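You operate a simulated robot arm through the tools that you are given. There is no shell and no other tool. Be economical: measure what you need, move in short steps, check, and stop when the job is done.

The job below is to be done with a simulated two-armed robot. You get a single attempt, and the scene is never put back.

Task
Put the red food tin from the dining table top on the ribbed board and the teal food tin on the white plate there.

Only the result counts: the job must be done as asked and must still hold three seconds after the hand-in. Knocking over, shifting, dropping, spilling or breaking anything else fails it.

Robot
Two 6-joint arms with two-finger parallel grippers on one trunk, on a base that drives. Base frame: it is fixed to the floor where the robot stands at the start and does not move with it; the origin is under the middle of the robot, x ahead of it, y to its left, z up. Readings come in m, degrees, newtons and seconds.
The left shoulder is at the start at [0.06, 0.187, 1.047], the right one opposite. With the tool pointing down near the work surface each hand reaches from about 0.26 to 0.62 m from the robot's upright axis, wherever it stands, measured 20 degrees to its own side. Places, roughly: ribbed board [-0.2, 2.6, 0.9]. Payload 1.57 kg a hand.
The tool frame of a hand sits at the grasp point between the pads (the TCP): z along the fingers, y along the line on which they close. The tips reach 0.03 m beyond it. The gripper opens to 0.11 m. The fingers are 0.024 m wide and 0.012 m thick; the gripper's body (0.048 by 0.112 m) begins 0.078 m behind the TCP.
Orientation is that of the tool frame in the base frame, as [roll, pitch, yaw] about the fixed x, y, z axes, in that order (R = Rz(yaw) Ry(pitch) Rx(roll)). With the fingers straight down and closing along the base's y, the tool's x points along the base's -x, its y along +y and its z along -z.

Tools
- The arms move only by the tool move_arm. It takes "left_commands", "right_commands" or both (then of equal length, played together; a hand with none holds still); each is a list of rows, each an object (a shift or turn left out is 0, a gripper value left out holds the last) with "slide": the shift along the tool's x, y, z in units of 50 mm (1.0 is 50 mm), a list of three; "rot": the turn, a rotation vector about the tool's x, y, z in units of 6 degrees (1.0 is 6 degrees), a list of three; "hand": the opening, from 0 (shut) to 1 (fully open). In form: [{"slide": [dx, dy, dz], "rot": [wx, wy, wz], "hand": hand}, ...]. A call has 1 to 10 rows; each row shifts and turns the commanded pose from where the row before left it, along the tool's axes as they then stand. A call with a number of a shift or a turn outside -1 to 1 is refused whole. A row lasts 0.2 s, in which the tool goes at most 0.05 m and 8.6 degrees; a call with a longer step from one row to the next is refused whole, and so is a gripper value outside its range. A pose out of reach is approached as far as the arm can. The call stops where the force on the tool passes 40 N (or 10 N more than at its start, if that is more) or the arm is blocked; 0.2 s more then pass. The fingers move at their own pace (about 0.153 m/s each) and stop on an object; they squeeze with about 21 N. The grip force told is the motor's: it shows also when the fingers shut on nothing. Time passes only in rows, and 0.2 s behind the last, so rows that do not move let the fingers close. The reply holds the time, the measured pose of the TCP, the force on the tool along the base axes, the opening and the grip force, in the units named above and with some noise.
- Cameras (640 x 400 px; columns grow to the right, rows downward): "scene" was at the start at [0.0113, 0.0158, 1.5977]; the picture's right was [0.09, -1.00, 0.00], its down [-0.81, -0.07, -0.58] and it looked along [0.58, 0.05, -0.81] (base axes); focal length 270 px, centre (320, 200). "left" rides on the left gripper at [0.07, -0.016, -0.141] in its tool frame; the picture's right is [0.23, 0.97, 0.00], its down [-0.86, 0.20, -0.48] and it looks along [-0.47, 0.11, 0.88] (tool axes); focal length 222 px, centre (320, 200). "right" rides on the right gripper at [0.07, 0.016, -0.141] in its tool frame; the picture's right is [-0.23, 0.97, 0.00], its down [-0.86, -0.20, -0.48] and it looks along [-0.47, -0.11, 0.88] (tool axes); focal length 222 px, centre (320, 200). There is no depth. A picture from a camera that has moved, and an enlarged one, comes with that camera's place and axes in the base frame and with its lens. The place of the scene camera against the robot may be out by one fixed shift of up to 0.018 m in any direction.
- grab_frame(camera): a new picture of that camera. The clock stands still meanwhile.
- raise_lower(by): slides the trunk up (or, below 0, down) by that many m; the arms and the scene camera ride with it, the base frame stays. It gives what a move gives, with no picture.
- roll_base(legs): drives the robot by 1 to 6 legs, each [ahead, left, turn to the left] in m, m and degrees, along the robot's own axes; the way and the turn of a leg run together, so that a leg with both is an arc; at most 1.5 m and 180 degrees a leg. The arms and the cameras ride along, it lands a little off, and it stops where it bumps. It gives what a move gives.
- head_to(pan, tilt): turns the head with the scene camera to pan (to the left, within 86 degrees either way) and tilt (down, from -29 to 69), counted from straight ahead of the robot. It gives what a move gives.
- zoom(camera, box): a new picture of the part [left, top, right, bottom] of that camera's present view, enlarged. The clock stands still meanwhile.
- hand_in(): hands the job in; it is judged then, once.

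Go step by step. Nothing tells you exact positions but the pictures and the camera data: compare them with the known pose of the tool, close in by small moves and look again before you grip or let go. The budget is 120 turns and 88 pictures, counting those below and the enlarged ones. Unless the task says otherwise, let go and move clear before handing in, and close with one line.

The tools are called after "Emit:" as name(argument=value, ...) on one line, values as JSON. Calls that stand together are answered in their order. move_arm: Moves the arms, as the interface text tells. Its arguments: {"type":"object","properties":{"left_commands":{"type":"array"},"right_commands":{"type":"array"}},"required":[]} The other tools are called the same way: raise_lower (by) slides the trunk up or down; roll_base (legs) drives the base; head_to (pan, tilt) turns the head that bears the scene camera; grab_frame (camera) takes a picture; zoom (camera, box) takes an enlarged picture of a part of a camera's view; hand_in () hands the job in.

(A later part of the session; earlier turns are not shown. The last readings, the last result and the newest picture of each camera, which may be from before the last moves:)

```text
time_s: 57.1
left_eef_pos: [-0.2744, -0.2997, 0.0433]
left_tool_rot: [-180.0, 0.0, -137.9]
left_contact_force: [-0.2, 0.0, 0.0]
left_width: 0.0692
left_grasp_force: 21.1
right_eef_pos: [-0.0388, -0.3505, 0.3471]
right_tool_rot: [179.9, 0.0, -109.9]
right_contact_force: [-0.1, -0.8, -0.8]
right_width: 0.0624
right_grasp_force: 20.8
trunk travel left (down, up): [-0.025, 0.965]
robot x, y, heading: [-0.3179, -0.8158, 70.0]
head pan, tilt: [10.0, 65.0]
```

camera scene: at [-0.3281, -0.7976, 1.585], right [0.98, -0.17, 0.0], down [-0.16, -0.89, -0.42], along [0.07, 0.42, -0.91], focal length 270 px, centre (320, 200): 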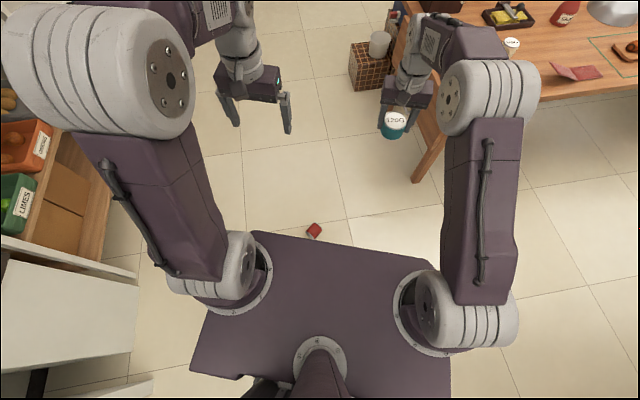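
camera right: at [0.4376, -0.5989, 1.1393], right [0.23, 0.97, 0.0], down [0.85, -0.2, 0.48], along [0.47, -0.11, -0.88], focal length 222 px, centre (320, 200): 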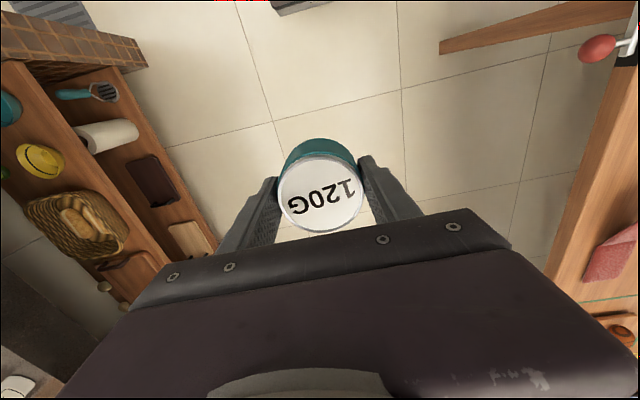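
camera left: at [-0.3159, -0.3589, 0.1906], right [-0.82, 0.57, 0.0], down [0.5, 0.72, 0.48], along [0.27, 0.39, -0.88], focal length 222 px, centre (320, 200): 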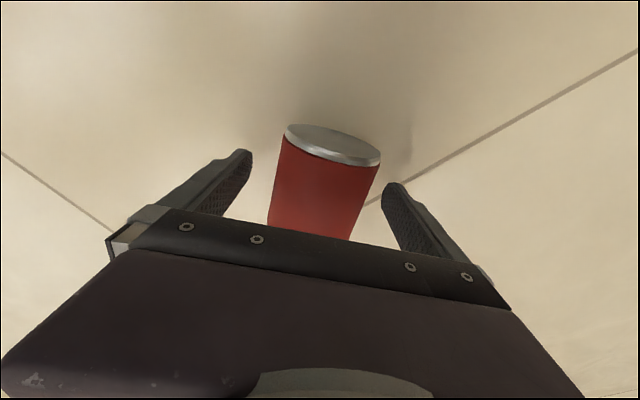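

The tin is held (0.069 wide). I'll lift it and tip it toward upright by turning about the closing axis.

Emit:
move_arm(left_commands=[{"slide": [0, 0, -0.8]}, {"slide": [0, 0, -0.9]}, {"slide": [0, 0, -0.9]}, {"slide": [0, 0, -0.9]}, {"rot": [0, -1, 0]}, {"rot": [0, -1, 0]}, {"rot": [0, -1, 0]}, {"rot": [0, -1, 0]}, {"rot": [0, -1, 0]}, {"rot": [0, -1, 0]}])

Emit:
grab_frame(camera="scene")

```text
time_s: 59.3
left_eef_pos: [-0.2658, -0.3105, 0.2157]
left_tool_rot: [-177.0, 30.3, -137.5]
left_contact_force: [-0.5, -0.8, -3.7]
left_width: 0.0683
left_grasp_force: 20.6
left hand out of reach, approached as far as the arm can: row 8, 9, 10
right_eef_pos: [-0.0389, -0.3503, 0.3459]
right_tool_rot: [-180.0, 0.0, -110.0]
right_contact_force: [0.4, 0.0, -1.7]
right_width: 0.0626
right_grasp_force: 21.2
trunk travel left (down, up): [-0.025, 0.965]
robot x, y, heading: [-0.3174, -0.8079, 69.8]
head pan, tilt: [10.0, 65.0]
```

```text
50 pictures are left
camera scene: at [-0.328, -0.7974, 0.935], right [0.98, -0.17, 0.0], down [-0.16, -0.89, -0.42], along [0.07, 0.42, -0.91], focal length 270 px, centre (320, 200)
```

scene: 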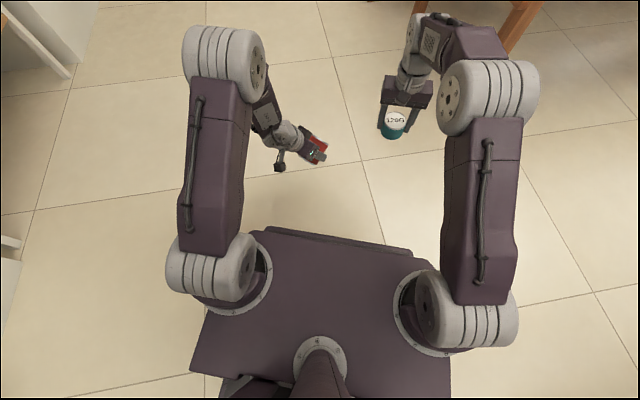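

The arm can't tilt further at this spot, so I need more room outward and a hand that points straight out from the shoulder. I'll shift outward and swing the yaw left.

Emit:
move_arm(left_commands=[{"slide": [-0.27, 0.67, 0.2]}, {"slide": [-0.27, 0.67, 0.2]}, {"slide": [-0.27, 0.67, 0.2]}, {"slide": [-0.27, 0.67, 0.2]}, {"rot": [-0.588, 0, -0.809]}, {"rot": [-0.588, 0, -0.809]}, {"rot": [-0.588, 0, -0.809]}, {"rot": [-0.588, 0, -0.809]}, {"rot": [-0.588, 0, -0.809]}])

```text
time_s: 61.3
left_eef_pos: [-0.3032, -0.1659, 0.2036]
left_tool_rot: [179.3, 29.7, -111.4]
left_contact_force: [-0.5, 0.5, -3.7]
left_width: 0.0689
left_grasp_force: 21.7
right_eef_pos: [-0.04, -0.3503, 0.3469]
right_tool_rot: [180.0, 0.0, -109.9]
right_contact_force: [0.1, -0.2, -1.7]
right_width: 0.0624
right_grasp_force: 20.9
trunk travel left (down, up): [-0.025, 0.965]
robot x, y, heading: [-0.3177, -0.8139, 70.1]
head pan, tilt: [10.0, 65.0]
```

That worked with no reach warning. I'll continue tilting while moving up a little.

Emit:
move_arm(left_commands=[{"rot": [0, -1, 0]}, {"rot": [0, -1, 0]}, {"rot": [0, -1, 0]}, {"rot": [0, -1, 0]}, {"rot": [0, -1, 0]}, {"rot": [0, -1, 0]}])

Emit:
grab_frame(camera="scene")

```text
time_s: 62.7
left_eef_pos: [-0.2934, -0.1376, 0.2106]
left_tool_rot: [178.2, 65.3, -110.8]
left_contact_force: [-0.5, -0.4, -3.5]
left_width: 0.0685
left_grasp_force: 20.7
left hand out of reach, approached as far as the arm can: row 6
right_eef_pos: [-0.04, -0.3492, 0.3474]
right_tool_rot: [-180.0, -0.2, -110.0]
right_contact_force: [0.7, -0.6, -0.9]
right_width: 0.0628
right_grasp_force: 21.1
trunk travel left (down, up): [-0.025, 0.965]
robot x, y, heading: [-0.3184, -0.8087, 69.9]
head pan, tilt: [10.0, 65.0]
```

```text
49 pictures are left
camera scene: at [-0.328, -0.7973, 0.935], right [0.98, -0.17, 0.0], down [-0.16, -0.89, -0.42], along [0.07, 0.42, -0.91], focal length 270 px, centre (320, 200)
```

scene: 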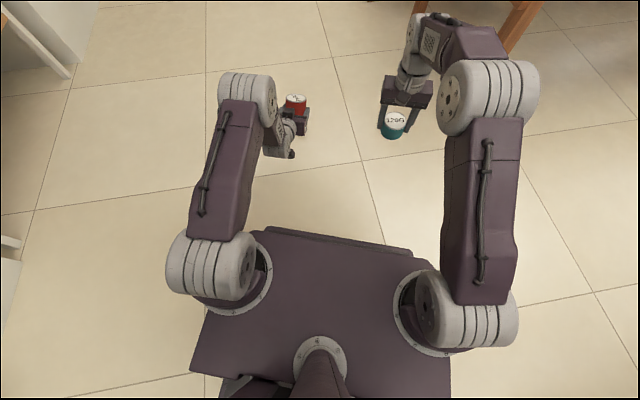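

The lid is up and the tin is 25° short of upright. I'll go outward a bit and tilt more.

Emit:
move_arm(left_commands=[{"slide": [-0.3, 0, 0.65]}, {"slide": [-0.3, 0, 0.65]}, {"rot": [0, -1, 0]}, {"rot": [0, -1, 0]}, {"rot": [0, -1, 0]}])

Emit:
grab_frame(camera="left")

```text
time_s: 63.9
left_eef_pos: [-0.2636, -0.0494, 0.2063]
left_tool_rot: [173.2, 83.7, -115.9]
left_contact_force: [-0.5, -0.9, -4.0]
left_width: 0.0689
left_grasp_force: 21.0
left hand out of reach, approached as far as the arm can: row 5
right_eef_pos: [-0.0391, -0.3496, 0.3467]
right_tool_rot: [180.0, 0.1, -110.1]
right_contact_force: [-0.4, 0.5, -0.7]
right_width: 0.0622
right_grasp_force: 20.5
trunk travel left (down, up): [-0.025, 0.965]
robot x, y, heading: [-0.3177, -0.8094, 69.9]
head pan, tilt: [10.0, 65.0]
```

```text
48 pictures are left
camera left: at [-0.298, -0.1948, 0.1537], right [-0.93, 0.3, -0.21], down [-0.3, -0.3, 0.9], along [0.21, 0.91, 0.37], focal length 222 px, centre (320, 200)
```

left: 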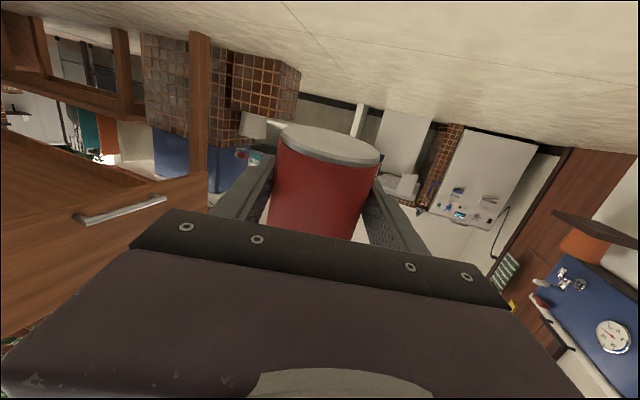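

The tin is nearly upright, but at this tilt the wrist camera would meet the floor first. I'll ease back to about 66° and lower toward the floor to set it down for a fresh grip from above.

Emit:
move_arm(left_commands=[{"rot": [0, 1, 0]}, {"rot": [0, 1, 0]}, {"rot": [0, 1, 0]}, {"slide": [0.73, 0, 0.33]}, {"slide": [0.73, 0, 0.33]}, {"slide": [0.5, 0, 0.22]}])

Emit:
grab_frame(camera="scene")

```text
time_s: 65.3
left_eef_pos: [-0.2638, -0.0505, 0.0975]
left_tool_rot: [178.2, 65.7, -110.8]
left_contact_force: [0.1, 0.4, -3.3]
left_width: 0.0687
left_grasp_force: 20.8
right_eef_pos: [-0.0396, -0.3496, 0.3461]
right_tool_rot: [-180.0, 0.1, -109.9]
right_contact_force: [0.1, 0.2, -1.3]
right_width: 0.0625
right_grasp_force: 21.0
trunk travel left (down, up): [-0.025, 0.965]
robot x, y, heading: [-0.3171, -0.8112, 69.7]
head pan, tilt: [10.0, 65.0]
```

```text
47 pictures are left
camera scene: at [-0.328, -0.7973, 0.9351], right [0.98, -0.17, 0.0], down [-0.16, -0.89, -0.42], along [0.07, 0.42, -0.91], focal length 270 px, centre (320, 200)
```

scene: 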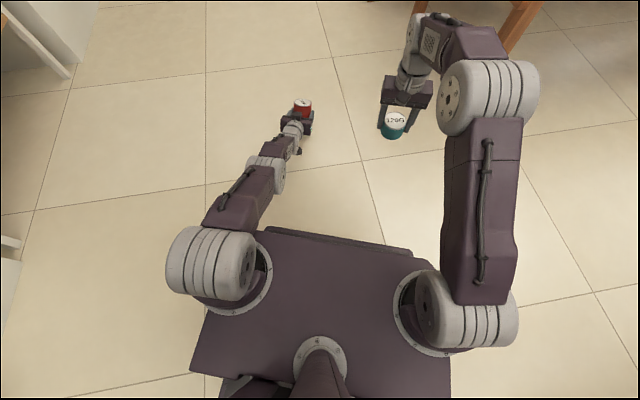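

All clear. I'll lower in small steps until it touches the floor.

Emit:
move_arm(left_commands=[{"slide": [0.36, 0, 0.16]}, {"slide": [0.18, 0, 0.08]}, {"slide": [0.13, 0, 0.06]}, {"slide": [0.1, 0, 0.04]}])

Emit:
grab_frame(camera="left")

```text
time_s: 66.3
left_eef_pos: [-0.2741, -0.0671, 0.0724]
left_tool_rot: [178.2, 65.8, -110.9]
left_contact_force: [0.4, 1.0, -4.6]
left_width: 0.069
left_grasp_force: 21.0
left hand out of reach, approached as far as the arm can: row 1, 2, 3, 4
right_eef_pos: [-0.0387, -0.3511, 0.3464]
right_tool_rot: [-180.0, -0.1, -110.1]
right_contact_force: [0.0, -0.2, -1.3]
right_width: 0.0623
right_grasp_force: 21.3
trunk travel left (down, up): [-0.025, 0.965]
robot x, y, heading: [-0.3126, -0.8107, 69.8]
head pan, tilt: [10.0, 65.0]
```

```text
46 pictures are left
camera left: at [-0.3118, -0.2209, 0.0668], right [-0.95, 0.23, -0.19], down [-0.2, -0.02, 0.98], along [0.23, 0.97, 0.07], focal length 222 px, centre (320, 200)
```

left: 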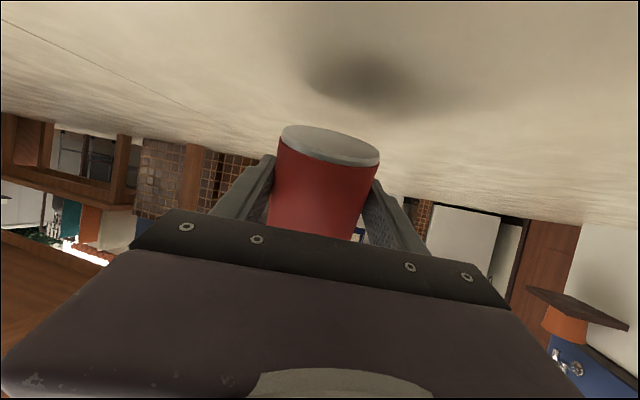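

The arm is at full stretch here, so I'll pull it back slightly and use the last of the trunk travel to lower.

Emit:
move_arm(left_commands=[{"slide": [0.3, 0, -0.66]}, {"slide": [0.1, 0, -0.2]}])

Emit:
raise_lower(by=-0.02)

```text
time_s: 66.9
left_eef_pos: [-0.2903, -0.1105, 0.0706]
left_tool_rot: [178.2, 65.9, -110.9]
left_contact_force: [0.0, 0.8, -4.2]
left_width: 0.0684
left_grasp_force: 21.7
right_eef_pos: [-0.0392, -0.3491, 0.3471]
right_tool_rot: [179.9, 0.1, -110.0]
right_contact_force: [0.3, -0.5, -0.4]
right_width: 0.0623
right_grasp_force: 20.4
trunk travel left (down, up): [-0.025, 0.965]
robot x, y, heading: [-0.3184, -0.8127, 69.9]
head pan, tilt: [10.0, 65.0]
```

```text
time_s: 67.6
left_eef_pos: [-0.2897, -0.1103, 0.0515]
left_tool_rot: [178.0, 66.0, -110.9]
left_contact_force: [0.5, 1.0, 0.0]
left_width: 0.0686
left_grasp_force: 20.7
right_eef_pos: [-0.0399, -0.3492, 0.3261]
right_tool_rot: [180.0, 0.0, -110.0]
right_contact_force: [0.3, -0.7, -0.6]
right_width: 0.0627
right_grasp_force: 21.5
trunk travel left (down, up): [-0.005, 0.985]
robot x, y, heading: [-0.3167, -0.81, 69.9]
head pan, tilt: [10.0, 65.0]
```

The downward load vanished, so the tin's edge is resting on the floor. I'll tilt one step more and press lightly before looking.

Emit:
move_arm(left_commands=[{"rot": [0, -0.6, 0]}, {"rot": [0, -0.6, 0], "slide": [0.04, 0, 0.02]}, {"slide": [0.04, 0, 0.02]}])

Emit:
grab_frame(camera="left")

Emit:
zoom(camera="scene", box=[240, 80, 360, 155])

```text
time_s: 68.4
left_eef_pos: [-0.2906, -0.1105, 0.0474]
left_tool_rot: [177.5, 73.2, -111.8]
left_contact_force: [-2.2, -2.8, 5.6]
left_width: 0.0687
left_grasp_force: 21.2
right_eef_pos: [-0.0401, -0.3507, 0.3272]
right_tool_rot: [179.9, 0.0, -110.0]
right_contact_force: [0.4, -0.5, -2.0]
right_width: 0.0628
right_grasp_force: 21.4
trunk travel left (down, up): [-0.005, 0.985]
robot x, y, heading: [-0.3139, -0.809, 70.0]
head pan, tilt: [10.0, 65.0]
```

```text
45 pictures are left
camera left: at [-0.3263, -0.2621, 0.023], right [-0.94, 0.26, -0.2], down [-0.25, -0.14, 0.96], along [0.22, 0.96, 0.19], focal length 222 px, centre (320, 200)
```

left: 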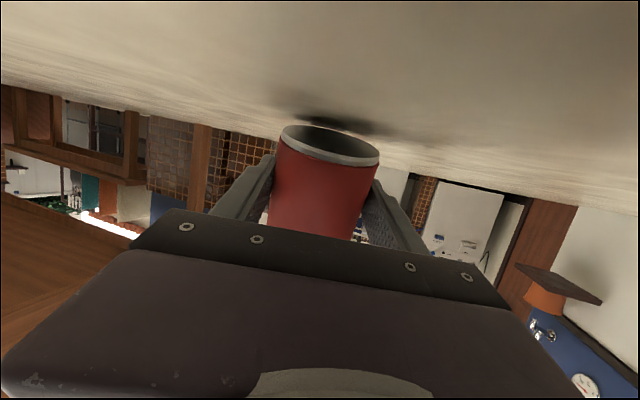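

```text
5.33 times, centred on (300, 118) of scene
camera zoom: at [-0.3281, -0.7984, 0.9152], right [0.98, -0.17, 0.0], down [-0.16, -0.89, -0.42], along [0.07, 0.42, -0.91], focal length 1440 px, centre (427, 640)
```

zoom: 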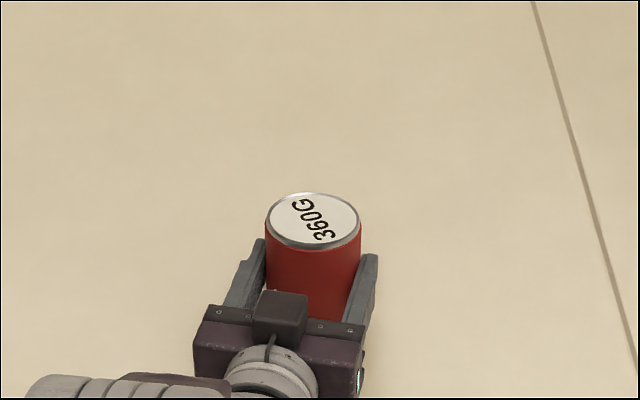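

The 360G lid faces up with a tilt of about 17°, well below tipping. I'll let go gently so it settles flat.

Emit:
move_arm(left_commands=[{"hand": 0.68}, {"hand": 0.72}, {"hand": 0.8}, {"hand": 0.9}, {"hand": 0.9}, {"hand": 0.9}])

Emit:
zoom(camera="scene", box=[240, 80, 360, 155])

```text
time_s: 69.8
left_eef_pos: [-0.2898, -0.1099, 0.0451]
left_tool_rot: [177.4, 73.0, -111.7]
left_contact_force: [-0.3, 0.1, -0.5]
left_width: 0.0989
left_grasp_force: 0.1
right_eef_pos: [-0.0385, -0.3489, 0.3267]
right_tool_rot: [179.9, 0.0, -109.9]
right_contact_force: [1.0, -0.2, -0.5]
right_width: 0.0623
right_grasp_force: 20.8
trunk travel left (down, up): [-0.005, 0.985]
robot x, y, heading: [-0.3166, -0.8113, 70.0]
head pan, tilt: [10.0, 65.0]
```

```text
5.33 times, centred on (300, 118) of scene
camera zoom: at [-0.3281, -0.7977, 0.915], right [0.98, -0.17, 0.0], down [-0.16, -0.89, -0.42], along [0.07, 0.42, -0.91], focal length 1440 px, centre (427, 640)
```

zoom: 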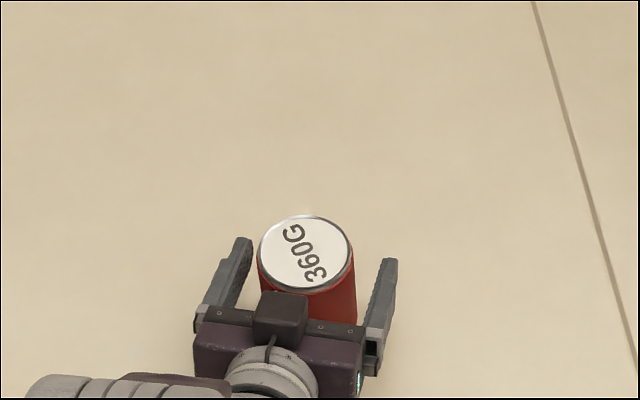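

The tin now stands upright on the floor. I'll withdraw the hand straight back, then up.

Emit:
move_arm(left_commands=[{"slide": [0, 0, -0.5], "hand": 1}, {"slide": [0, 0, -0.8]}, {"slide": [0, 0, -0.8]}, {"slide": [-0.6, 0, -0.5]}, {"slide": [-0.9, 0, 0]}, {"slide": [-0.9, 0, 0]}, {"slide": [-0.9, 0, 0]}])

Emit:
zoom(camera="scene", box=[220, 70, 380, 170])

```text
time_s: 71.4
left_eef_pos: [-0.2789, -0.0752, 0.1881]
left_tool_rot: [177.5, 73.0, -111.7]
left_contact_force: [0.2, 0.3, 0.6]
left_width: 0.1099
left_grasp_force: 0.1
left hand out of reach, approached as far as the arm can: row 1, 2, 3, 4
right_eef_pos: [-0.0395, -0.3496, 0.3263]
right_tool_rot: [179.9, 0.0, -110.1]
right_contact_force: [-0.2, 1.3, -1.1]
right_width: 0.0625
right_grasp_force: 20.8
trunk travel left (down, up): [-0.005, 0.985]
robot x, y, heading: [-0.3144, -0.8126, 69.9]
head pan, tilt: [10.0, 65.0]
```

```text
4.00 times, centred on (300, 120) of scene
camera zoom: at [-0.3281, -0.7976, 0.915], right [0.98, -0.17, 0.0], down [-0.16, -0.89, -0.42], along [0.07, 0.42, -0.91], focal length 1080 px, centre (400, 520)
```

zoom: 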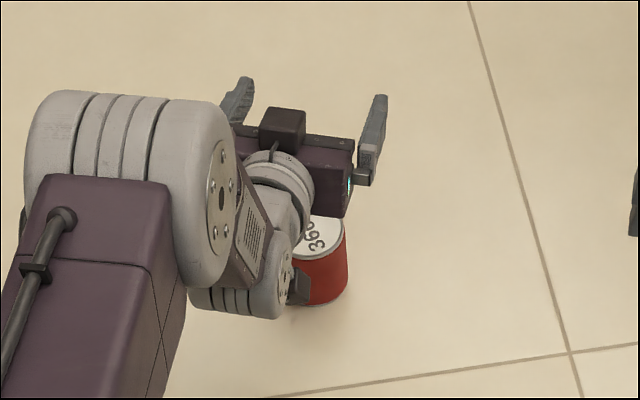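

The tin stands; the hand rose above it instead. I'll go higher and turn the hand back to pointing down.

Emit:
move_arm(left_commands=[{"slide": [-0.9, 0, -0.28]}, {"slide": [-0.7, 0, -0.2], "rot": [0, 1, 0]}, {"rot": [0, 1, 0]}, {"rot": [0, 1, 0]}, {"rot": [0, 1, 0]}, {"rot": [0, 1, 0]}, {"rot": [0, 1, 0]}, {"rot": [0, 1, 0]}, {"rot": [0, 1, 0]}, {"rot": [0, 1, 0]}])

```text
time_s: 73.6
left_eef_pos: [-0.2859, -0.0988, 0.2715]
left_tool_rot: [179.2, 18.9, -109.5]
left_contact_force: [0.4, 0.3, -0.1]
left_width: 0.1101
left_grasp_force: 0.0
left hand out of reach, approached as far as the arm can: row 10
right_eef_pos: [-0.0396, -0.3496, 0.3261]
right_tool_rot: [179.9, 0.0, -110.0]
right_contact_force: [-0.1, -0.5, -1.7]
right_width: 0.0624
right_grasp_force: 21.1
trunk travel left (down, up): [-0.005, 0.985]
robot x, y, heading: [-0.3133, -0.8145, 70.0]
head pan, tilt: [10.0, 65.0]
```

The tin is now 0.72 m out, so I'll drive ahead 0.2 m to reach it from above.

Emit:
roll_base(legs=[[0.2, 0, 0]])

Emit:
grab_frame(camera="left")

Emit:
grab_frame(camera="scene")

```text
time_s: 75.2
left_eef_pos: [-0.2165, 0.089, 0.2725]
left_tool_rot: [179.2, 19.0, -109.5]
left_contact_force: [0.0, 0.4, 0.5]
left_width: 0.1098
left_grasp_force: 0.0
right_eef_pos: [0.0297, -0.1612, 0.3269]
right_tool_rot: [180.0, 0.0, -110.0]
right_contact_force: [-0.3, -0.6, -1.5]
right_width: 0.0623
right_grasp_force: 20.8
trunk travel left (down, up): [-0.005, 0.985]
robot x, y, heading: [-0.2461, -0.621, 69.9]
head pan, tilt: [10.0, 65.0]
```

```text
41 pictures are left
camera left: at [-0.2363, -0.0218, 0.3841], right [-0.99, 0.12, -0.06], down [0.04, 0.68, 0.73], along [0.13, 0.73, -0.68], focal length 222 px, centre (320, 200)
```

left: 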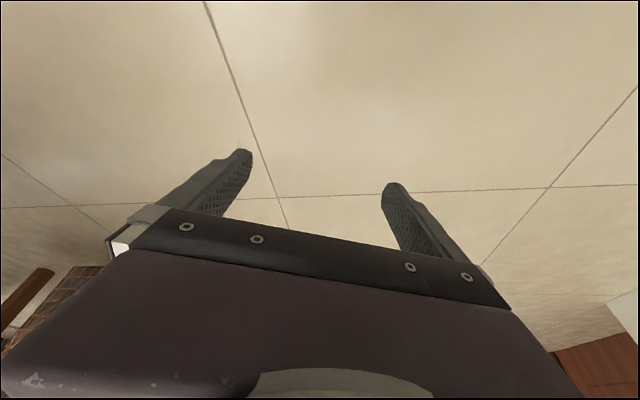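

```text
40 pictures are left
camera scene: at [-0.2589, -0.6085, 0.915], right [0.98, -0.18, 0.0], down [-0.16, -0.89, -0.42], along [0.07, 0.42, -0.91], focal length 270 px, centre (320, 200)
```

scene: 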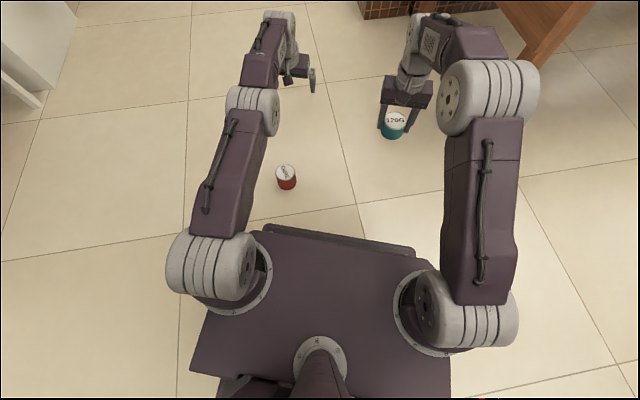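

The tin is at about (-0.294, -0.092). I'll make the hand vertical and bring it back over the tin.

Emit:
move_arm(left_commands=[{"rot": [0, 1, 0]}, {"rot": [0, 1, 0]}, {"rot": [0, 1, 0]}, {"slide": [0.8, 0.05, 0]}, {"slide": [0.8, 0.05, 0]}, {"slide": [0.8, 0.05, 0]}, {"slide": [0.8, 0.05, 0]}, {"slide": [0.74, 0.05, 0]}])

Emit:
grab_frame(camera="left")

```text
time_s: 77.0
left_eef_pos: [-0.3132, -0.1516, 0.2529]
left_tool_rot: [179.1, 4.8, -109.3]
left_contact_force: [0.0, 0.6, 0.0]
left_width: 0.1098
left_grasp_force: 0.1
left hand out of reach, approached as far as the arm can: row 1, 2, 3
right_eef_pos: [0.0306, -0.1613, 0.3264]
right_tool_rot: [180.0, 0.0, -110.2]
right_contact_force: [-0.2, -0.6, -1.3]
right_width: 0.062
right_grasp_force: 20.8
trunk travel left (down, up): [-0.005, 0.985]
robot x, y, heading: [-0.2471, -0.6275, 69.9]
head pan, tilt: [10.0, 65.0]
```

```text
39 pictures are left
camera left: at [-0.3227, -0.2347, 0.3899], right [-0.99, 0.11, -0.01], down [0.09, 0.83, 0.55], along [0.06, 0.55, -0.83], focal length 222 px, centre (320, 200)
```

left: 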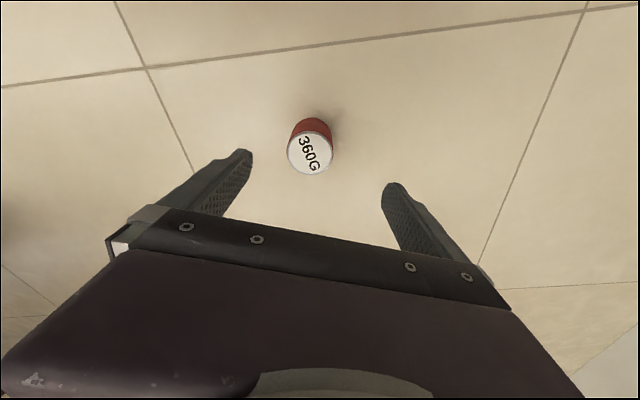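

The tin is at about (-0.295, -0.112) by the wrist view. I'll finish levelling the hand, centre it and go lower.

Emit:
move_arm(left_commands=[{"rot": [0, 0.8, 0]}, {"slide": [-0.43, -0.04, 0]}, {"slide": [-0.43, -0.04, 0.5]}, {"slide": [0, 0, 0.9]}])

Emit:
grab_frame(camera="left")

```text
time_s: 78.0
left_eef_pos: [-0.2962, -0.1111, 0.1838]
left_tool_rot: [179.2, 0.0, -109.4]
left_contact_force: [0.3, 0.2, 0.2]
left_width: 0.1096
left_grasp_force: 0.0
right_eef_pos: [0.0302, -0.1611, 0.3273]
right_tool_rot: [179.9, 0.0, -110.0]
right_contact_force: [-0.2, 0.1, -1.3]
right_width: 0.0627
right_grasp_force: 21.1
trunk travel left (down, up): [-0.005, 0.985]
robot x, y, heading: [-0.2492, -0.6197, 69.8]
head pan, tilt: [10.0, 65.0]
```

```text
38 pictures are left
camera left: at [-0.3014, -0.1842, 0.3259], right [-0.99, 0.11, 0.01], down [0.1, 0.87, 0.48], along [0.04, 0.48, -0.88], focal length 222 px, centre (320, 200)
```

left: 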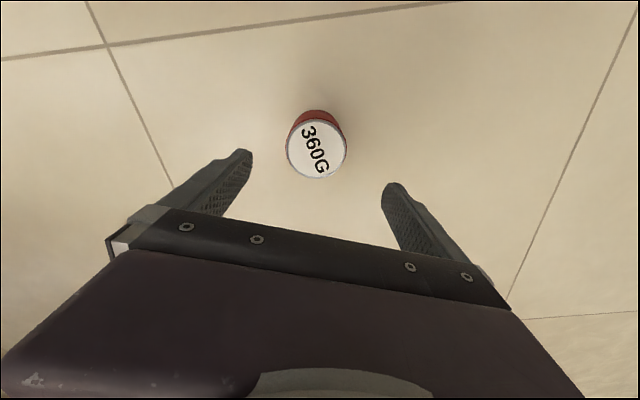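

Well centred. I'll descend and grip the upper body.

Emit:
move_arm(left_commands=[{"slide": [0.06, -0.08, 0.6]}, {"slide": [0, 0, 0.9]}, {"slide": [0, 0, 0.6]}, {"slide": [0, 0, 0.34]}, {"hand": 0}, {"hand": 0}, {"hand": 0}, {"hand": 0}])

Emit:
grab_frame(camera="left")

```text
time_s: 79.8
left_eef_pos: [-0.2947, -0.1158, 0.0606]
left_tool_rot: [179.2, 0.1, -109.2]
left_contact_force: [0.2, 1.8, 0.2]
left_width: 0.0686
left_grasp_force: 20.9
right_eef_pos: [0.0297, -0.1602, 0.328]
right_tool_rot: [180.0, 0.0, -110.0]
right_contact_force: [0.0, -0.7, -0.6]
right_width: 0.0623
right_grasp_force: 20.8
trunk travel left (down, up): [-0.005, 0.985]
robot x, y, heading: [-0.2488, -0.621, 69.6]
head pan, tilt: [10.0, 65.0]
```

```text
37 pictures are left
camera left: at [-0.3001, -0.1876, 0.2036], right [-0.99, 0.11, 0.01], down [0.1, 0.87, 0.48], along [0.04, 0.48, -0.88], focal length 222 px, centre (320, 200)
```

left: 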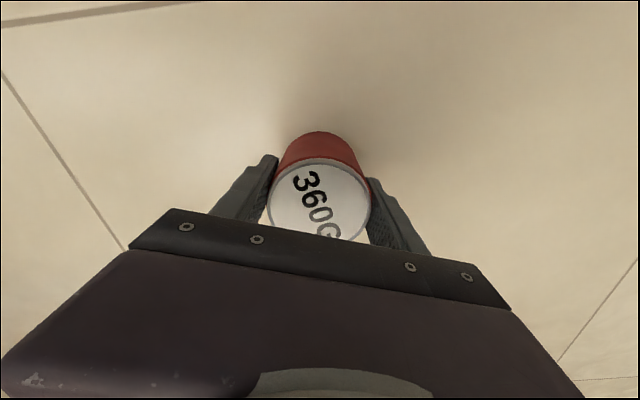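

The red tin is held upright in the left hand. I'll raise the trunk again in two steps, then the left hand.

Emit:
raise_lower(by=0.35)

Emit:
raise_lower(by=0.32)

Emit:
move_arm(left_commands=[{"slide": [0.4, 0, -0.85]}, {"slide": [0.4, 0, -0.85]}, {"slide": [0.4, 0, -0.85]}, {"slide": [0, 0, -0.95]}, {"slide": [0, 0, -0.95]}, {"slide": [0, 0, -0.95]}, {"slide": [0, 0, -0.9]}])

```text
time_s: 83.2
left_eef_pos: [-0.2945, -0.1157, 0.4116]
left_tool_rot: [179.3, -0.1, -109.3]
left_contact_force: [0.0, -0.6, -3.7]
left_width: 0.0687
left_grasp_force: 21.4
right_eef_pos: [0.0308, -0.1602, 0.6771]
right_tool_rot: [-180.0, 0.0, -110.0]
right_contact_force: [0.4, -0.8, -1.1]
right_width: 0.0625
right_grasp_force: 20.6
trunk travel left (down, up): [-0.355, 0.635]
robot x, y, heading: [-0.2487, -0.6227, 69.9]
head pan, tilt: [10.0, 65.0]
```

```text
time_s: 86.4
left_eef_pos: [-0.2939, -0.1154, 0.7305]
left_tool_rot: [179.3, 0.0, -109.3]
left_contact_force: [-0.4, 0.0, -3.4]
left_width: 0.0688
left_grasp_force: 21.1
right_eef_pos: [0.0292, -0.1603, 0.9974]
right_tool_rot: [-180.0, -0.1, -110.2]
right_contact_force: [-0.6, -0.3, -0.6]
right_width: 0.0625
right_grasp_force: 20.7
trunk travel left (down, up): [-0.675, 0.315]
robot x, y, heading: [-0.247, -0.6233, 70.0]
head pan, tilt: [10.0, 65.0]
```

```text
time_s: 88.0
left_eef_pos: [-0.3096, -0.1746, 1.0466]
left_tool_rot: [179.3, -0.1, -109.3]
left_contact_force: [-0.5, -0.2, -3.8]
left_width: 0.0687
left_grasp_force: 21.2
right_eef_pos: [0.0304, -0.1601, 0.997]
right_tool_rot: [179.9, 0.1, -110.0]
right_contact_force: [0.1, 0.0, -0.6]
right_width: 0.0624
right_grasp_force: 21.1
trunk travel left (down, up): [-0.675, 0.315]
robot x, y, heading: [-0.2483, -0.6198, 69.6]
head pan, tilt: [10.0, 65.0]
```

Both tins are held high. I'll tuck the left hand up and back, then turn and drive to the table's front end.

Emit:
move_arm(left_commands=[{"slide": [0.5, 0, -0.8]}, {"slide": [0.6, 0, -0.7]}, {"slide": [0, 0, -0.5]}])

Emit:
roll_base(legs=[[0, 0, -70], [0, 0.71, 0]])

Emit:
head_to(pan=5, tilt=55)

Emit:
grab_frame(camera="scene")

```text
time_s: 88.8
left_eef_pos: [-0.3273, -0.2259, 1.147]
left_tool_rot: [179.3, -0.2, -109.1]
left_contact_force: [0.1, 1.3, -4.1]
left_width: 0.0687
left_grasp_force: 20.8
right_eef_pos: [0.0307, -0.1595, 0.996]
right_tool_rot: [-180.0, -0.1, -110.2]
right_contact_force: [0.2, 0.8, -2.1]
right_width: 0.0622
right_grasp_force: 21.7
trunk travel left (down, up): [-0.675, 0.315]
robot x, y, heading: [-0.2471, -0.626, 70.0]
head pan, tilt: [10.0, 65.0]
```

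```text
time_s: 95.8
left_eef_pos: [0.0989, 0.3025, 1.1472]
left_tool_rot: [179.2, -0.1, -179.3]
left_contact_force: [0.0, -0.5, -3.6]
left_width: 0.0689
left_grasp_force: 21.0
right_eef_pos: [0.284, -0.0107, 0.9965]
right_tool_rot: [180.0, 0.0, 180.0]
right_contact_force: [0.6, -0.4, -1.0]
right_width: 0.0623
right_grasp_force: 21.1
trunk travel left (down, up): [-0.675, 0.315]
robot x, y, heading: [-0.2464, 0.0961, 0.0]
head pan, tilt: [10.0, 65.0]
```

```text
time_s: 96.5
left_eef_pos: [0.0994, 0.3028, 1.1461]
left_tool_rot: [179.3, -0.1, -179.4]
left_contact_force: [-0.1, 0.2, -3.3]
left_width: 0.0688
left_grasp_force: 20.7
right_eef_pos: [0.2836, -0.0109, 0.9968]
right_tool_rot: [179.9, 0.0, 179.9]
right_contact_force: [0.5, 0.2, -1.7]
right_width: 0.0626
right_grasp_force: 20.8
trunk travel left (down, up): [-0.675, 0.315]
robot x, y, heading: [-0.2443, 0.0908, -0.1]
head pan, tilt: [5.0, 55.0]
```

```text
36 pictures are left
camera scene: at [-0.2332, 0.1097, 1.5966], right [0.08, -1.0, 0.0], down [-0.82, -0.07, -0.57], along [0.57, 0.05, -0.82], focal length 270 px, centre (320, 200)
```

scene: 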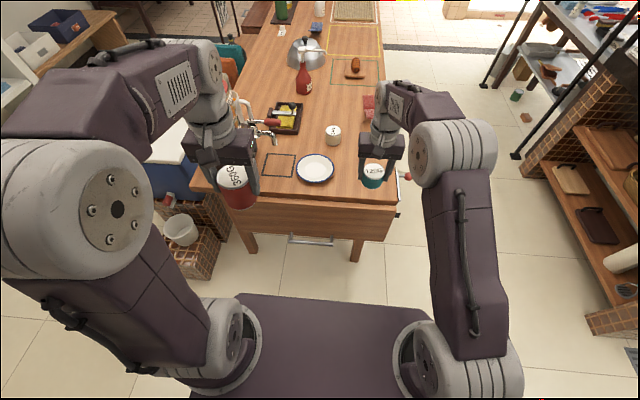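

Everything else on the table looks undisturbed. I'll drive ahead 0.24 m to bring the plate in reach.

Emit:
roll_base(legs=[[0.24, 0, 0]])

Emit:
grab_frame(camera="right")

Emit:
grab_frame(camera="scene")

```text
time_s: 98.2
left_eef_pos: [0.34, 0.3023, 1.1468]
left_tool_rot: [179.3, 0.1, -179.4]
left_contact_force: [-0.4, 0.3, -2.2]
left_width: 0.0688
left_grasp_force: 21.1
right_eef_pos: [0.5243, -0.0118, 0.9966]
right_tool_rot: [179.9, 0.0, 179.9]
right_contact_force: [-0.5, 0.1, -0.8]
right_width: 0.0624
right_grasp_force: 21.1
trunk travel left (down, up): [-0.675, 0.315]
robot x, y, heading: [-0.001, 0.0912, -0.1]
head pan, tilt: [5.0, 55.0]
```

```text
35 pictures are left
camera right: at [0.4542, 0.0053, 1.1388], right [0.23, 0.97, 0.0], down [0.85, -0.2, 0.48], along [0.47, -0.11, -0.88], focal length 222 px, centre (320, 200)
```

right: 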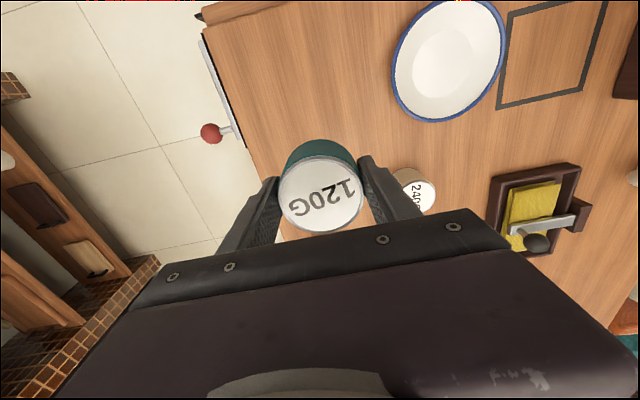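

```text
34 pictures are left
camera scene: at [0.0076, 0.1088, 1.5967], right [0.09, -1.0, 0.0], down [-0.82, -0.07, -0.57], along [0.57, 0.05, -0.82], focal length 270 px, centre (320, 200)
```

scene: 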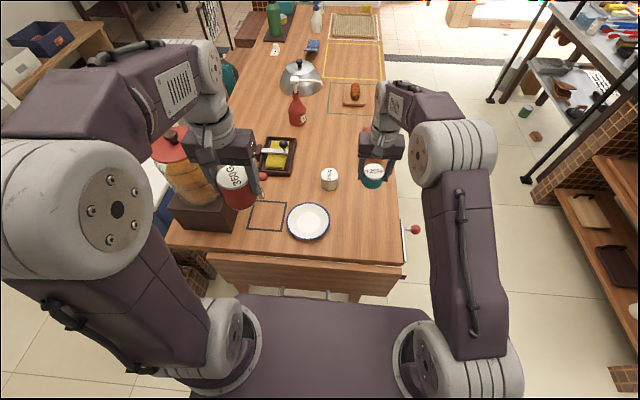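

The plate's centre is at (0.471, 0.183). I'll carry the teal tin across to it, staying high, then check.

Emit:
move_arm(right_commands=[{"slide": [0.212, 0.78, 0]}, {"slide": [0.212, 0.78, 0]}, {"slide": [0.212, 0.78, 0]}, {"slide": [0.212, 0.78, 0]}, {"slide": [0.212, 0.78, 0]}, {"slide": [0, 0, 0.8]}, {"slide": [0, 0, 0.8]}])

Emit:
grab_frame(camera="right")

Emit:
zoom(camera="scene", box=[230, 140, 390, 240])

```text
time_s: 99.8
left_eef_pos: [0.3418, 0.3022, 1.1478]
left_tool_rot: [179.3, -0.1, -179.3]
left_contact_force: [-0.3, -0.1, -3.8]
left_width: 0.0689
left_grasp_force: 20.6
right_eef_pos: [0.4719, 0.184, 0.9165]
right_tool_rot: [180.0, 0.1, 179.9]
right_contact_force: [0.1, -0.3, -1.4]
right_width: 0.0622
right_grasp_force: 20.5
trunk travel left (down, up): [-0.675, 0.315]
robot x, y, heading: [-0.0022, 0.0937, 0.0]
head pan, tilt: [5.0, 55.0]
```

```text
33 pictures are left
camera right: at [0.402, 0.2001, 1.0579], right [0.23, 0.97, 0.0], down [0.86, -0.2, 0.48], along [0.47, -0.11, -0.88], focal length 222 px, centre (320, 200)
```

right: 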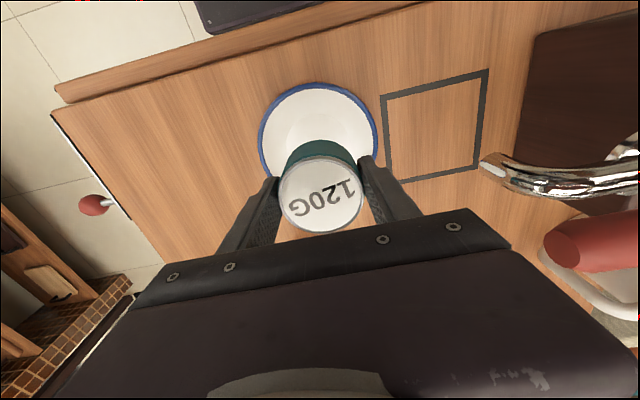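

```text
4.00 times, centred on (310, 190) of scene
camera zoom: at [0.0091, 0.1093, 1.5967], right [0.09, -1.0, 0.0], down [-0.82, -0.07, -0.57], along [0.57, 0.05, -0.82], focal length 1080 px, centre (360, 240)
```

zoom: 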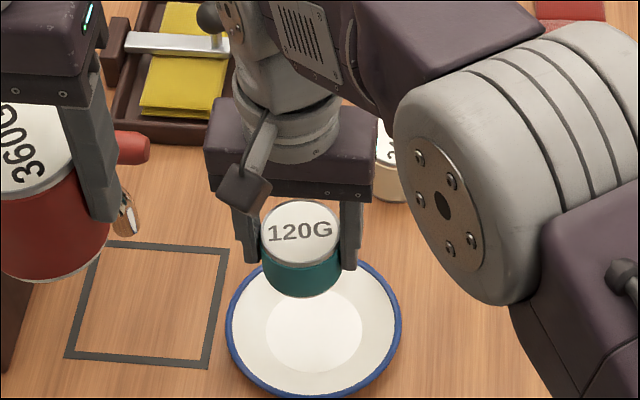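

The plate centre lines up with the tin. I'll lower it, slowly at the end.

Emit:
move_arm(right_commands=[{"slide": [0, 0, 0.8]}, {"slide": [0, 0, 0.7]}, {"slide": [0, 0, 0.25]}])

Emit:
zoom(camera="scene", box=[230, 140, 390, 240])

```text
time_s: 100.7
left_eef_pos: [0.3407, 0.3023, 1.1475]
left_tool_rot: [179.2, -0.1, -179.3]
left_contact_force: [-0.2, 0.4, -2.8]
left_width: 0.0688
left_grasp_force: 21.2
right_eef_pos: [0.4717, 0.1848, 0.8288]
right_tool_rot: [-180.0, 0.0, 179.9]
right_contact_force: [0.1, 0.5, -1.1]
right_width: 0.0624
right_grasp_force: 20.9
trunk travel left (down, up): [-0.675, 0.315]
robot x, y, heading: [-0.0037, 0.0918, -0.1]
head pan, tilt: [5.0, 55.0]
```

```text
4.00 times, centred on (310, 190) of scene
camera zoom: at [0.0081, 0.1087, 1.5967], right [0.09, -1.0, 0.0], down [-0.82, -0.07, -0.57], along [0.57, 0.05, -0.82], focal length 1080 px, centre (360, 240)
```

zoom: 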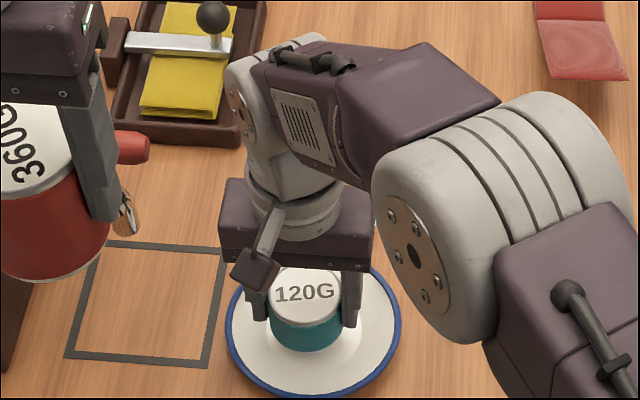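

Nearly there; I'll feel for the plate in 3 mm steps.

Emit:
move_arm(right_commands=[{"slide": [0, 0, 0.06]}, {"slide": [0, 0, 0.06]}, {"slide": [0, 0, 0.06]}])

```text
time_s: 101.5
left_eef_pos: [0.3404, 0.302, 1.1464]
left_tool_rot: [179.2, 0.0, -179.3]
left_contact_force: [-0.5, 1.1, -3.7]
left_width: 0.0689
left_grasp_force: 20.8
right_eef_pos: [0.4731, 0.1861, 0.8197]
right_tool_rot: [-179.9, 0.0, 179.9]
right_contact_force: [0.1, -0.1, -0.4]
right_width: 0.0621
right_grasp_force: 21.2
trunk travel left (down, up): [-0.675, 0.315]
robot x, y, heading: [-0.0026, 0.095, 0.1]
head pan, tilt: [5.0, 55.0]
```

Emit:
move_arm(right_commands=[{"slide": [0, 0, 0.05]}, {"slide": [0, 0, 0.05]}])

```text
time_s: 102.0
left_eef_pos: [0.3398, 0.3017, 1.1466]
left_tool_rot: [179.3, -0.1, -179.3]
left_contact_force: [0.3, 0.4, -4.1]
left_width: 0.069
left_grasp_force: 21.5
right_eef_pos: [0.4711, 0.1856, 0.8157]
right_tool_rot: [180.0, 0.0, 179.8]
right_contact_force: [0.0, -0.1, -1.0]
right_width: 0.0621
right_grasp_force: 21.1
trunk travel left (down, up): [-0.675, 0.315]
robot x, y, heading: [-0.0036, 0.0954, -0.1]
head pan, tilt: [5.0, 55.0]
```

There's no contact yet, so I'll go a few mm more.

Emit:
move_arm(right_commands=[{"slide": [0, 0, 0.05]}, {"slide": [0, 0, 0.04]}])

```text
time_s: 102.7
left_eef_pos: [0.3397, 0.3012, 1.148]
left_tool_rot: [179.2, 0.0, -179.3]
left_contact_force: [0.6, 0.0, -3.5]
left_width: 0.0688
left_grasp_force: 21.5
right_eef_pos: [0.4723, 0.1851, 0.8134]
right_tool_rot: [179.8, 0.2, 179.9]
right_contact_force: [0.7, -1.1, 13.5]
right_width: 0.0623
right_grasp_force: 21.2
trunk travel left (down, up): [-0.675, 0.315]
robot x, y, heading: [-0.0039, 0.0906, -0.2]
head pan, tilt: [5.0, 55.0]
```

It's resting on the plate with light contact. I'll open modestly and lift straight up.

Emit:
move_arm(right_commands=[{"slide": [0, 0, -0.03], "hand": 0.75}, {"hand": 0.75}, {"hand": 0.75}, {"slide": [0, 0, -0.5]}, {"slide": [0, 0, -0.8]}, {"slide": [0, 0, -0.9]}, {"slide": [0, 0, -0.9]}])

Emit:
grab_frame(camera="right")

```text
time_s: 104.2
left_eef_pos: [0.3396, 0.3026, 1.148]
left_tool_rot: [179.3, 0.0, -179.3]
left_contact_force: [-1.0, 0.9, -2.8]
left_width: 0.0687
left_grasp_force: 20.8
right_eef_pos: [0.4717, 0.1846, 0.9674]
right_tool_rot: [180.0, 0.0, 179.9]
right_contact_force: [-0.5, -0.1, 0.0]
right_width: 0.0825
right_grasp_force: 0.1
trunk travel left (down, up): [-0.675, 0.315]
robot x, y, heading: [-0.0038, 0.0936, 0.1]
head pan, tilt: [5.0, 55.0]
```

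```text
30 pictures are left
camera right: at [0.4012, 0.2002, 1.1094], right [0.23, 0.97, 0.0], down [0.86, -0.2, 0.48], along [0.47, -0.11, -0.88], focal length 222 px, centre (320, 200)
```

right: 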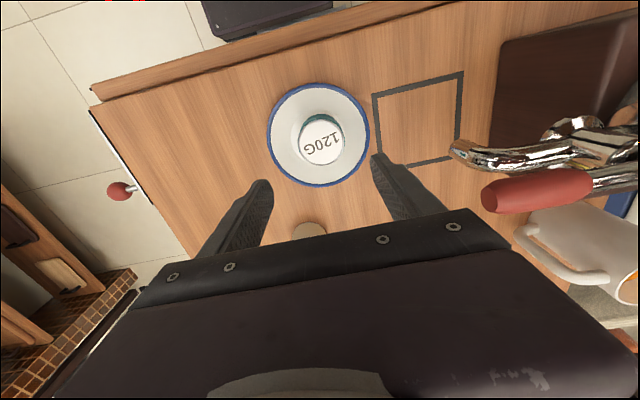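

The teal tin stands in the middle of the plate. I'll move the right hand up and aside, checking that it goes through before driving anywhere.

Emit:
move_arm(right_commands=[{"slide": [0, 0, -0.9]}, {"slide": [0, -0.6, -0.6]}, {"slide": [0, -0.9, 0]}, {"slide": [0, -0.9, 0]}, {"slide": [0.5, -0.8, 0]}, {"slide": [0.9, 0, 0]}])

```text
time_s: 105.7
left_eef_pos: [0.3383, 0.3038, 1.1476]
left_tool_rot: [179.4, 0.0, -179.3]
left_contact_force: [-0.5, 0.3, -4.0]
left_width: 0.0686
left_grasp_force: 21.5
right_eef_pos: [0.3999, 0.0258, 1.043]
right_tool_rot: [-180.0, 0.1, 179.9]
right_contact_force: [0.0, -0.2, 1.0]
right_width: 0.0827
right_grasp_force: 0.0
trunk travel left (down, up): [-0.675, 0.315]
robot x, y, heading: [-0.0013, 0.0961, -0.1]
head pan, tilt: [5.0, 55.0]
```

The hand is clear. Now I'll back out, slide along the open floor toward the sink, turn to face it and look.

Emit:
roll_base(legs=[[-0.4, 0, 0], [0, 1.1, 0], [0, 0, 90]])

Emit:
head_to(pan=0, tilt=40)

Emit:
grab_frame(camera="scene")

```text
time_s: 117.2
left_eef_pos: [-0.6139, 1.5248, 1.1474]
left_tool_rot: [179.4, 0.0, -89.5]
left_contact_force: [0.1, -0.1, -3.4]
left_width: 0.069
left_grasp_force: 21.1
right_eef_pos: [-0.3343, 1.5845, 1.0437]
right_tool_rot: [-180.0, 0.0, -90.4]
right_contact_force: [-0.4, -0.6, -0.8]
right_width: 0.0825
right_grasp_force: 0.1
trunk travel left (down, up): [-0.675, 0.315]
robot x, y, heading: [-0.4051, 1.184, 89.6]
head pan, tilt: [5.0, 55.0]
```

```text
time_s: 117.9
left_eef_pos: [-0.6133, 1.5248, 1.1476]
left_tool_rot: [179.4, -0.2, -89.6]
left_contact_force: [-0.3, 0.6, -4.3]
left_width: 0.0688
left_grasp_force: 20.7
right_eef_pos: [-0.335, 1.5852, 1.0431]
right_tool_rot: [180.0, 0.0, -90.3]
right_contact_force: [-0.4, -0.1, -0.6]
right_width: 0.0825
right_grasp_force: 0.0
trunk travel left (down, up): [-0.675, 0.315]
robot x, y, heading: [-0.4058, 1.1829, 89.6]
head pan, tilt: [0.0, 40.0]
```

```text
29 pictures are left
camera scene: at [-0.4067, 1.216, 1.6173], right [1.0, -0.01, 0.0], down [0.0, -0.64, -0.77], along [0.01, 0.77, -0.64], focal length 270 px, centre (320, 200)
```

scene: 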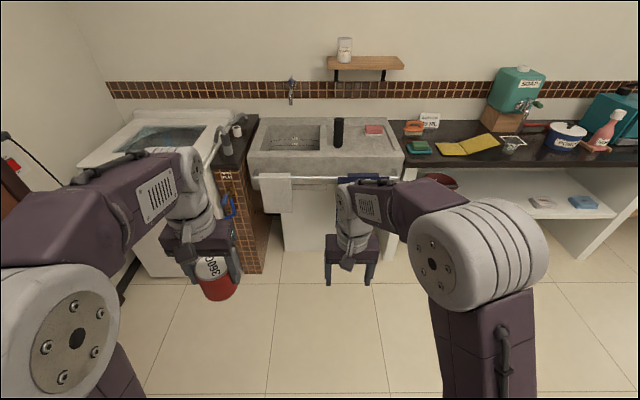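

The sink is ahead and the washboard is its right half. I'll shift right 0.4 and ahead 0.62, then inspect.

Emit:
roll_base(legs=[[0, -0.4, 0], [0.62, 0, 0]])

Emit:
head_to(pan=15, tilt=50)

Emit:
grab_frame(camera="scene")

Emit:
grab_frame(camera="left")

```text
time_s: 123.5
left_eef_pos: [-0.205, 2.1411, 1.1473]
left_tool_rot: [179.2, -0.1, -89.7]
left_contact_force: [0.2, 0.4, -4.9]
left_width: 0.0687
left_grasp_force: 20.9
right_eef_pos: [0.0733, 2.2004, 1.0449]
right_tool_rot: [-180.0, 0.0, -90.5]
right_contact_force: [0.7, -0.2, -0.3]
right_width: 0.0827
right_grasp_force: 0.1
trunk travel left (down, up): [-0.675, 0.315]
robot x, y, heading: [0.0014, 1.7997, 89.4]
head pan, tilt: [0.0, 40.0]
```

```text
time_s: 124.3
left_eef_pos: [-0.2049, 2.1412, 1.1467]
left_tool_rot: [179.2, -0.1, -89.6]
left_contact_force: [-0.9, 0.2, -3.9]
left_width: 0.069
left_grasp_force: 21.0
right_eef_pos: [0.0733, 2.2, 1.0437]
right_tool_rot: [-180.0, 0.0, -90.4]
right_contact_force: [0.3, -0.1, 0.2]
right_width: 0.0825
right_grasp_force: 0.1
trunk travel left (down, up): [-0.675, 0.315]
robot x, y, heading: [0.0039, 1.7959, 89.3]
head pan, tilt: [15.0, 50.0]
```

```text
28 pictures are left
camera scene: at [-0.0194, 1.8216, 1.6032], right [0.97, 0.25, 0.0], down [0.19, -0.74, -0.64], along [-0.16, 0.62, -0.77], focal length 270 px, centre (320, 200)
```

scene: 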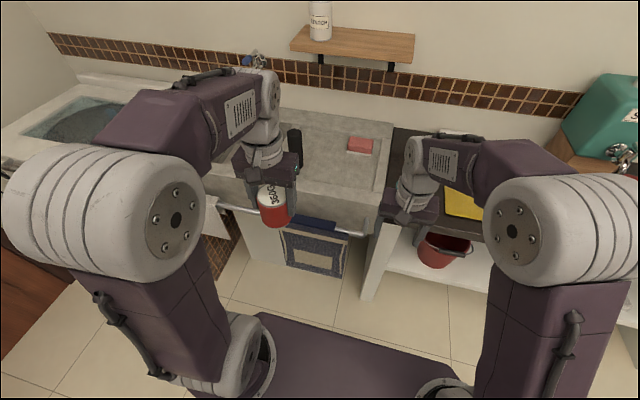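

```text
27 pictures are left
camera left: at [-0.1862, 2.072, 1.2895], right [-0.97, -0.23, 0.01], down [-0.2, 0.85, 0.48], along [-0.12, 0.46, -0.88], focal length 222 px, centre (320, 200)
```

left: 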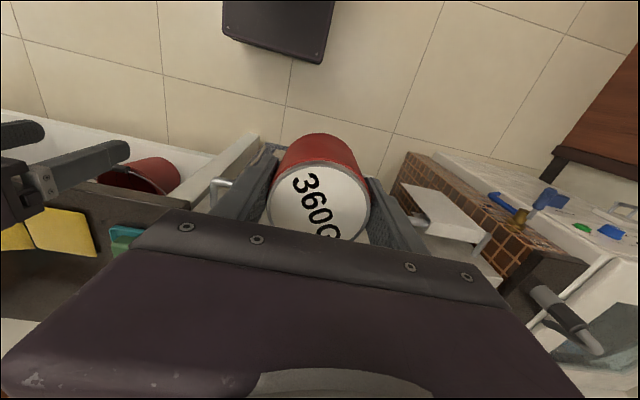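

Now I'll look closely at the washboard for free space.

Emit:
zoom(camera="scene", box=[250, 95, 410, 245])

```text
2.67 times, centred on (330, 170) of scene
camera zoom: at [-0.0194, 1.8216, 1.6032], right [0.97, 0.25, 0.0], down [0.19, -0.74, -0.64], along [-0.16, 0.62, -0.77], focal length 720 px, centre (293, 280)
```

zoom: 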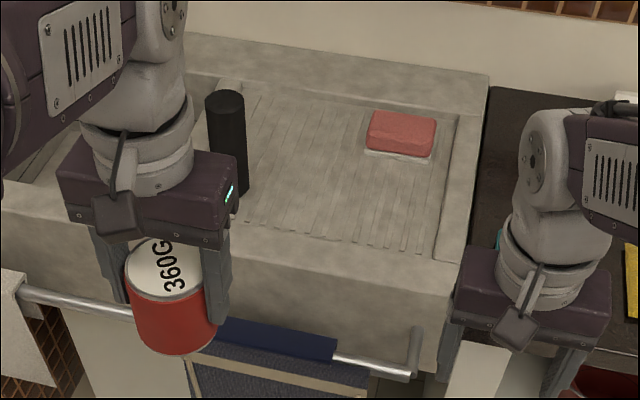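

The free spot on the ribs is about (-0.145, 2.54), front-centre, between the cylinder and the soap. I'll roll ahead 0.2 m.

Emit:
roll_base(legs=[[0.2, 0, 0]])

Emit:
grab_frame(camera="left")

Emit:
grab_frame(camera="scene")

```text
time_s: 125.9
left_eef_pos: [-0.2016, 2.3419, 1.147]
left_tool_rot: [179.3, 0.0, -89.7]
left_contact_force: [0.6, 0.2, -3.6]
left_width: 0.0689
left_grasp_force: 21.2
right_eef_pos: [0.0764, 2.3998, 1.0431]
right_tool_rot: [179.9, 0.0, -90.6]
right_contact_force: [0.4, -0.5, -1.0]
right_width: 0.0824
right_grasp_force: 0.1
trunk travel left (down, up): [-0.675, 0.315]
robot x, y, heading: [0.0023, 2.0027, 89.5]
head pan, tilt: [15.0, 50.0]
```

```text
25 pictures are left
camera left: at [-0.1836, 2.2723, 1.2898], right [-0.97, -0.23, 0.01], down [-0.2, 0.85, 0.48], along [-0.12, 0.46, -0.88], focal length 222 px, centre (320, 200)
```

left: 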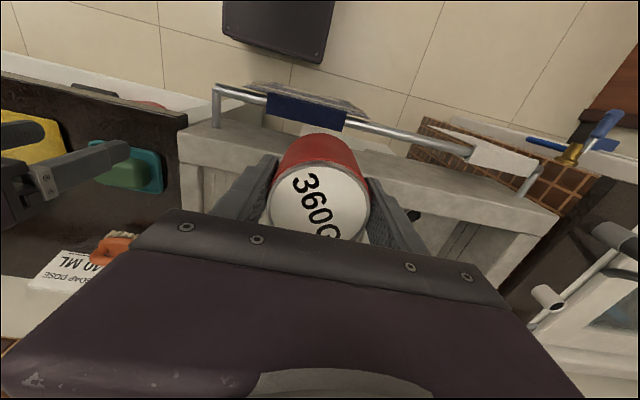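

```text
24 pictures are left
camera scene: at [-0.0174, 2.0213, 1.6032], right [0.97, 0.25, 0.0], down [0.19, -0.74, -0.64], along [-0.16, 0.62, -0.77], focal length 270 px, centre (320, 200)
```

scene: 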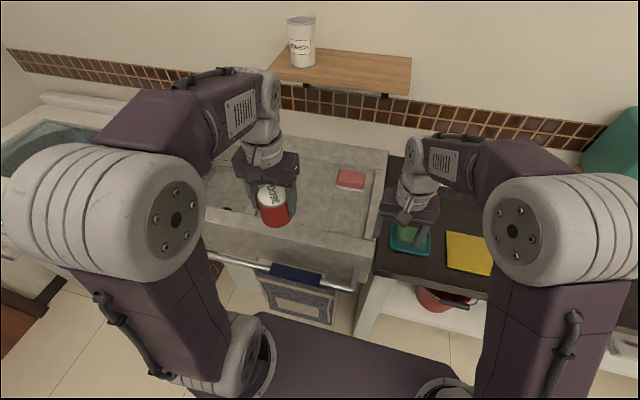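

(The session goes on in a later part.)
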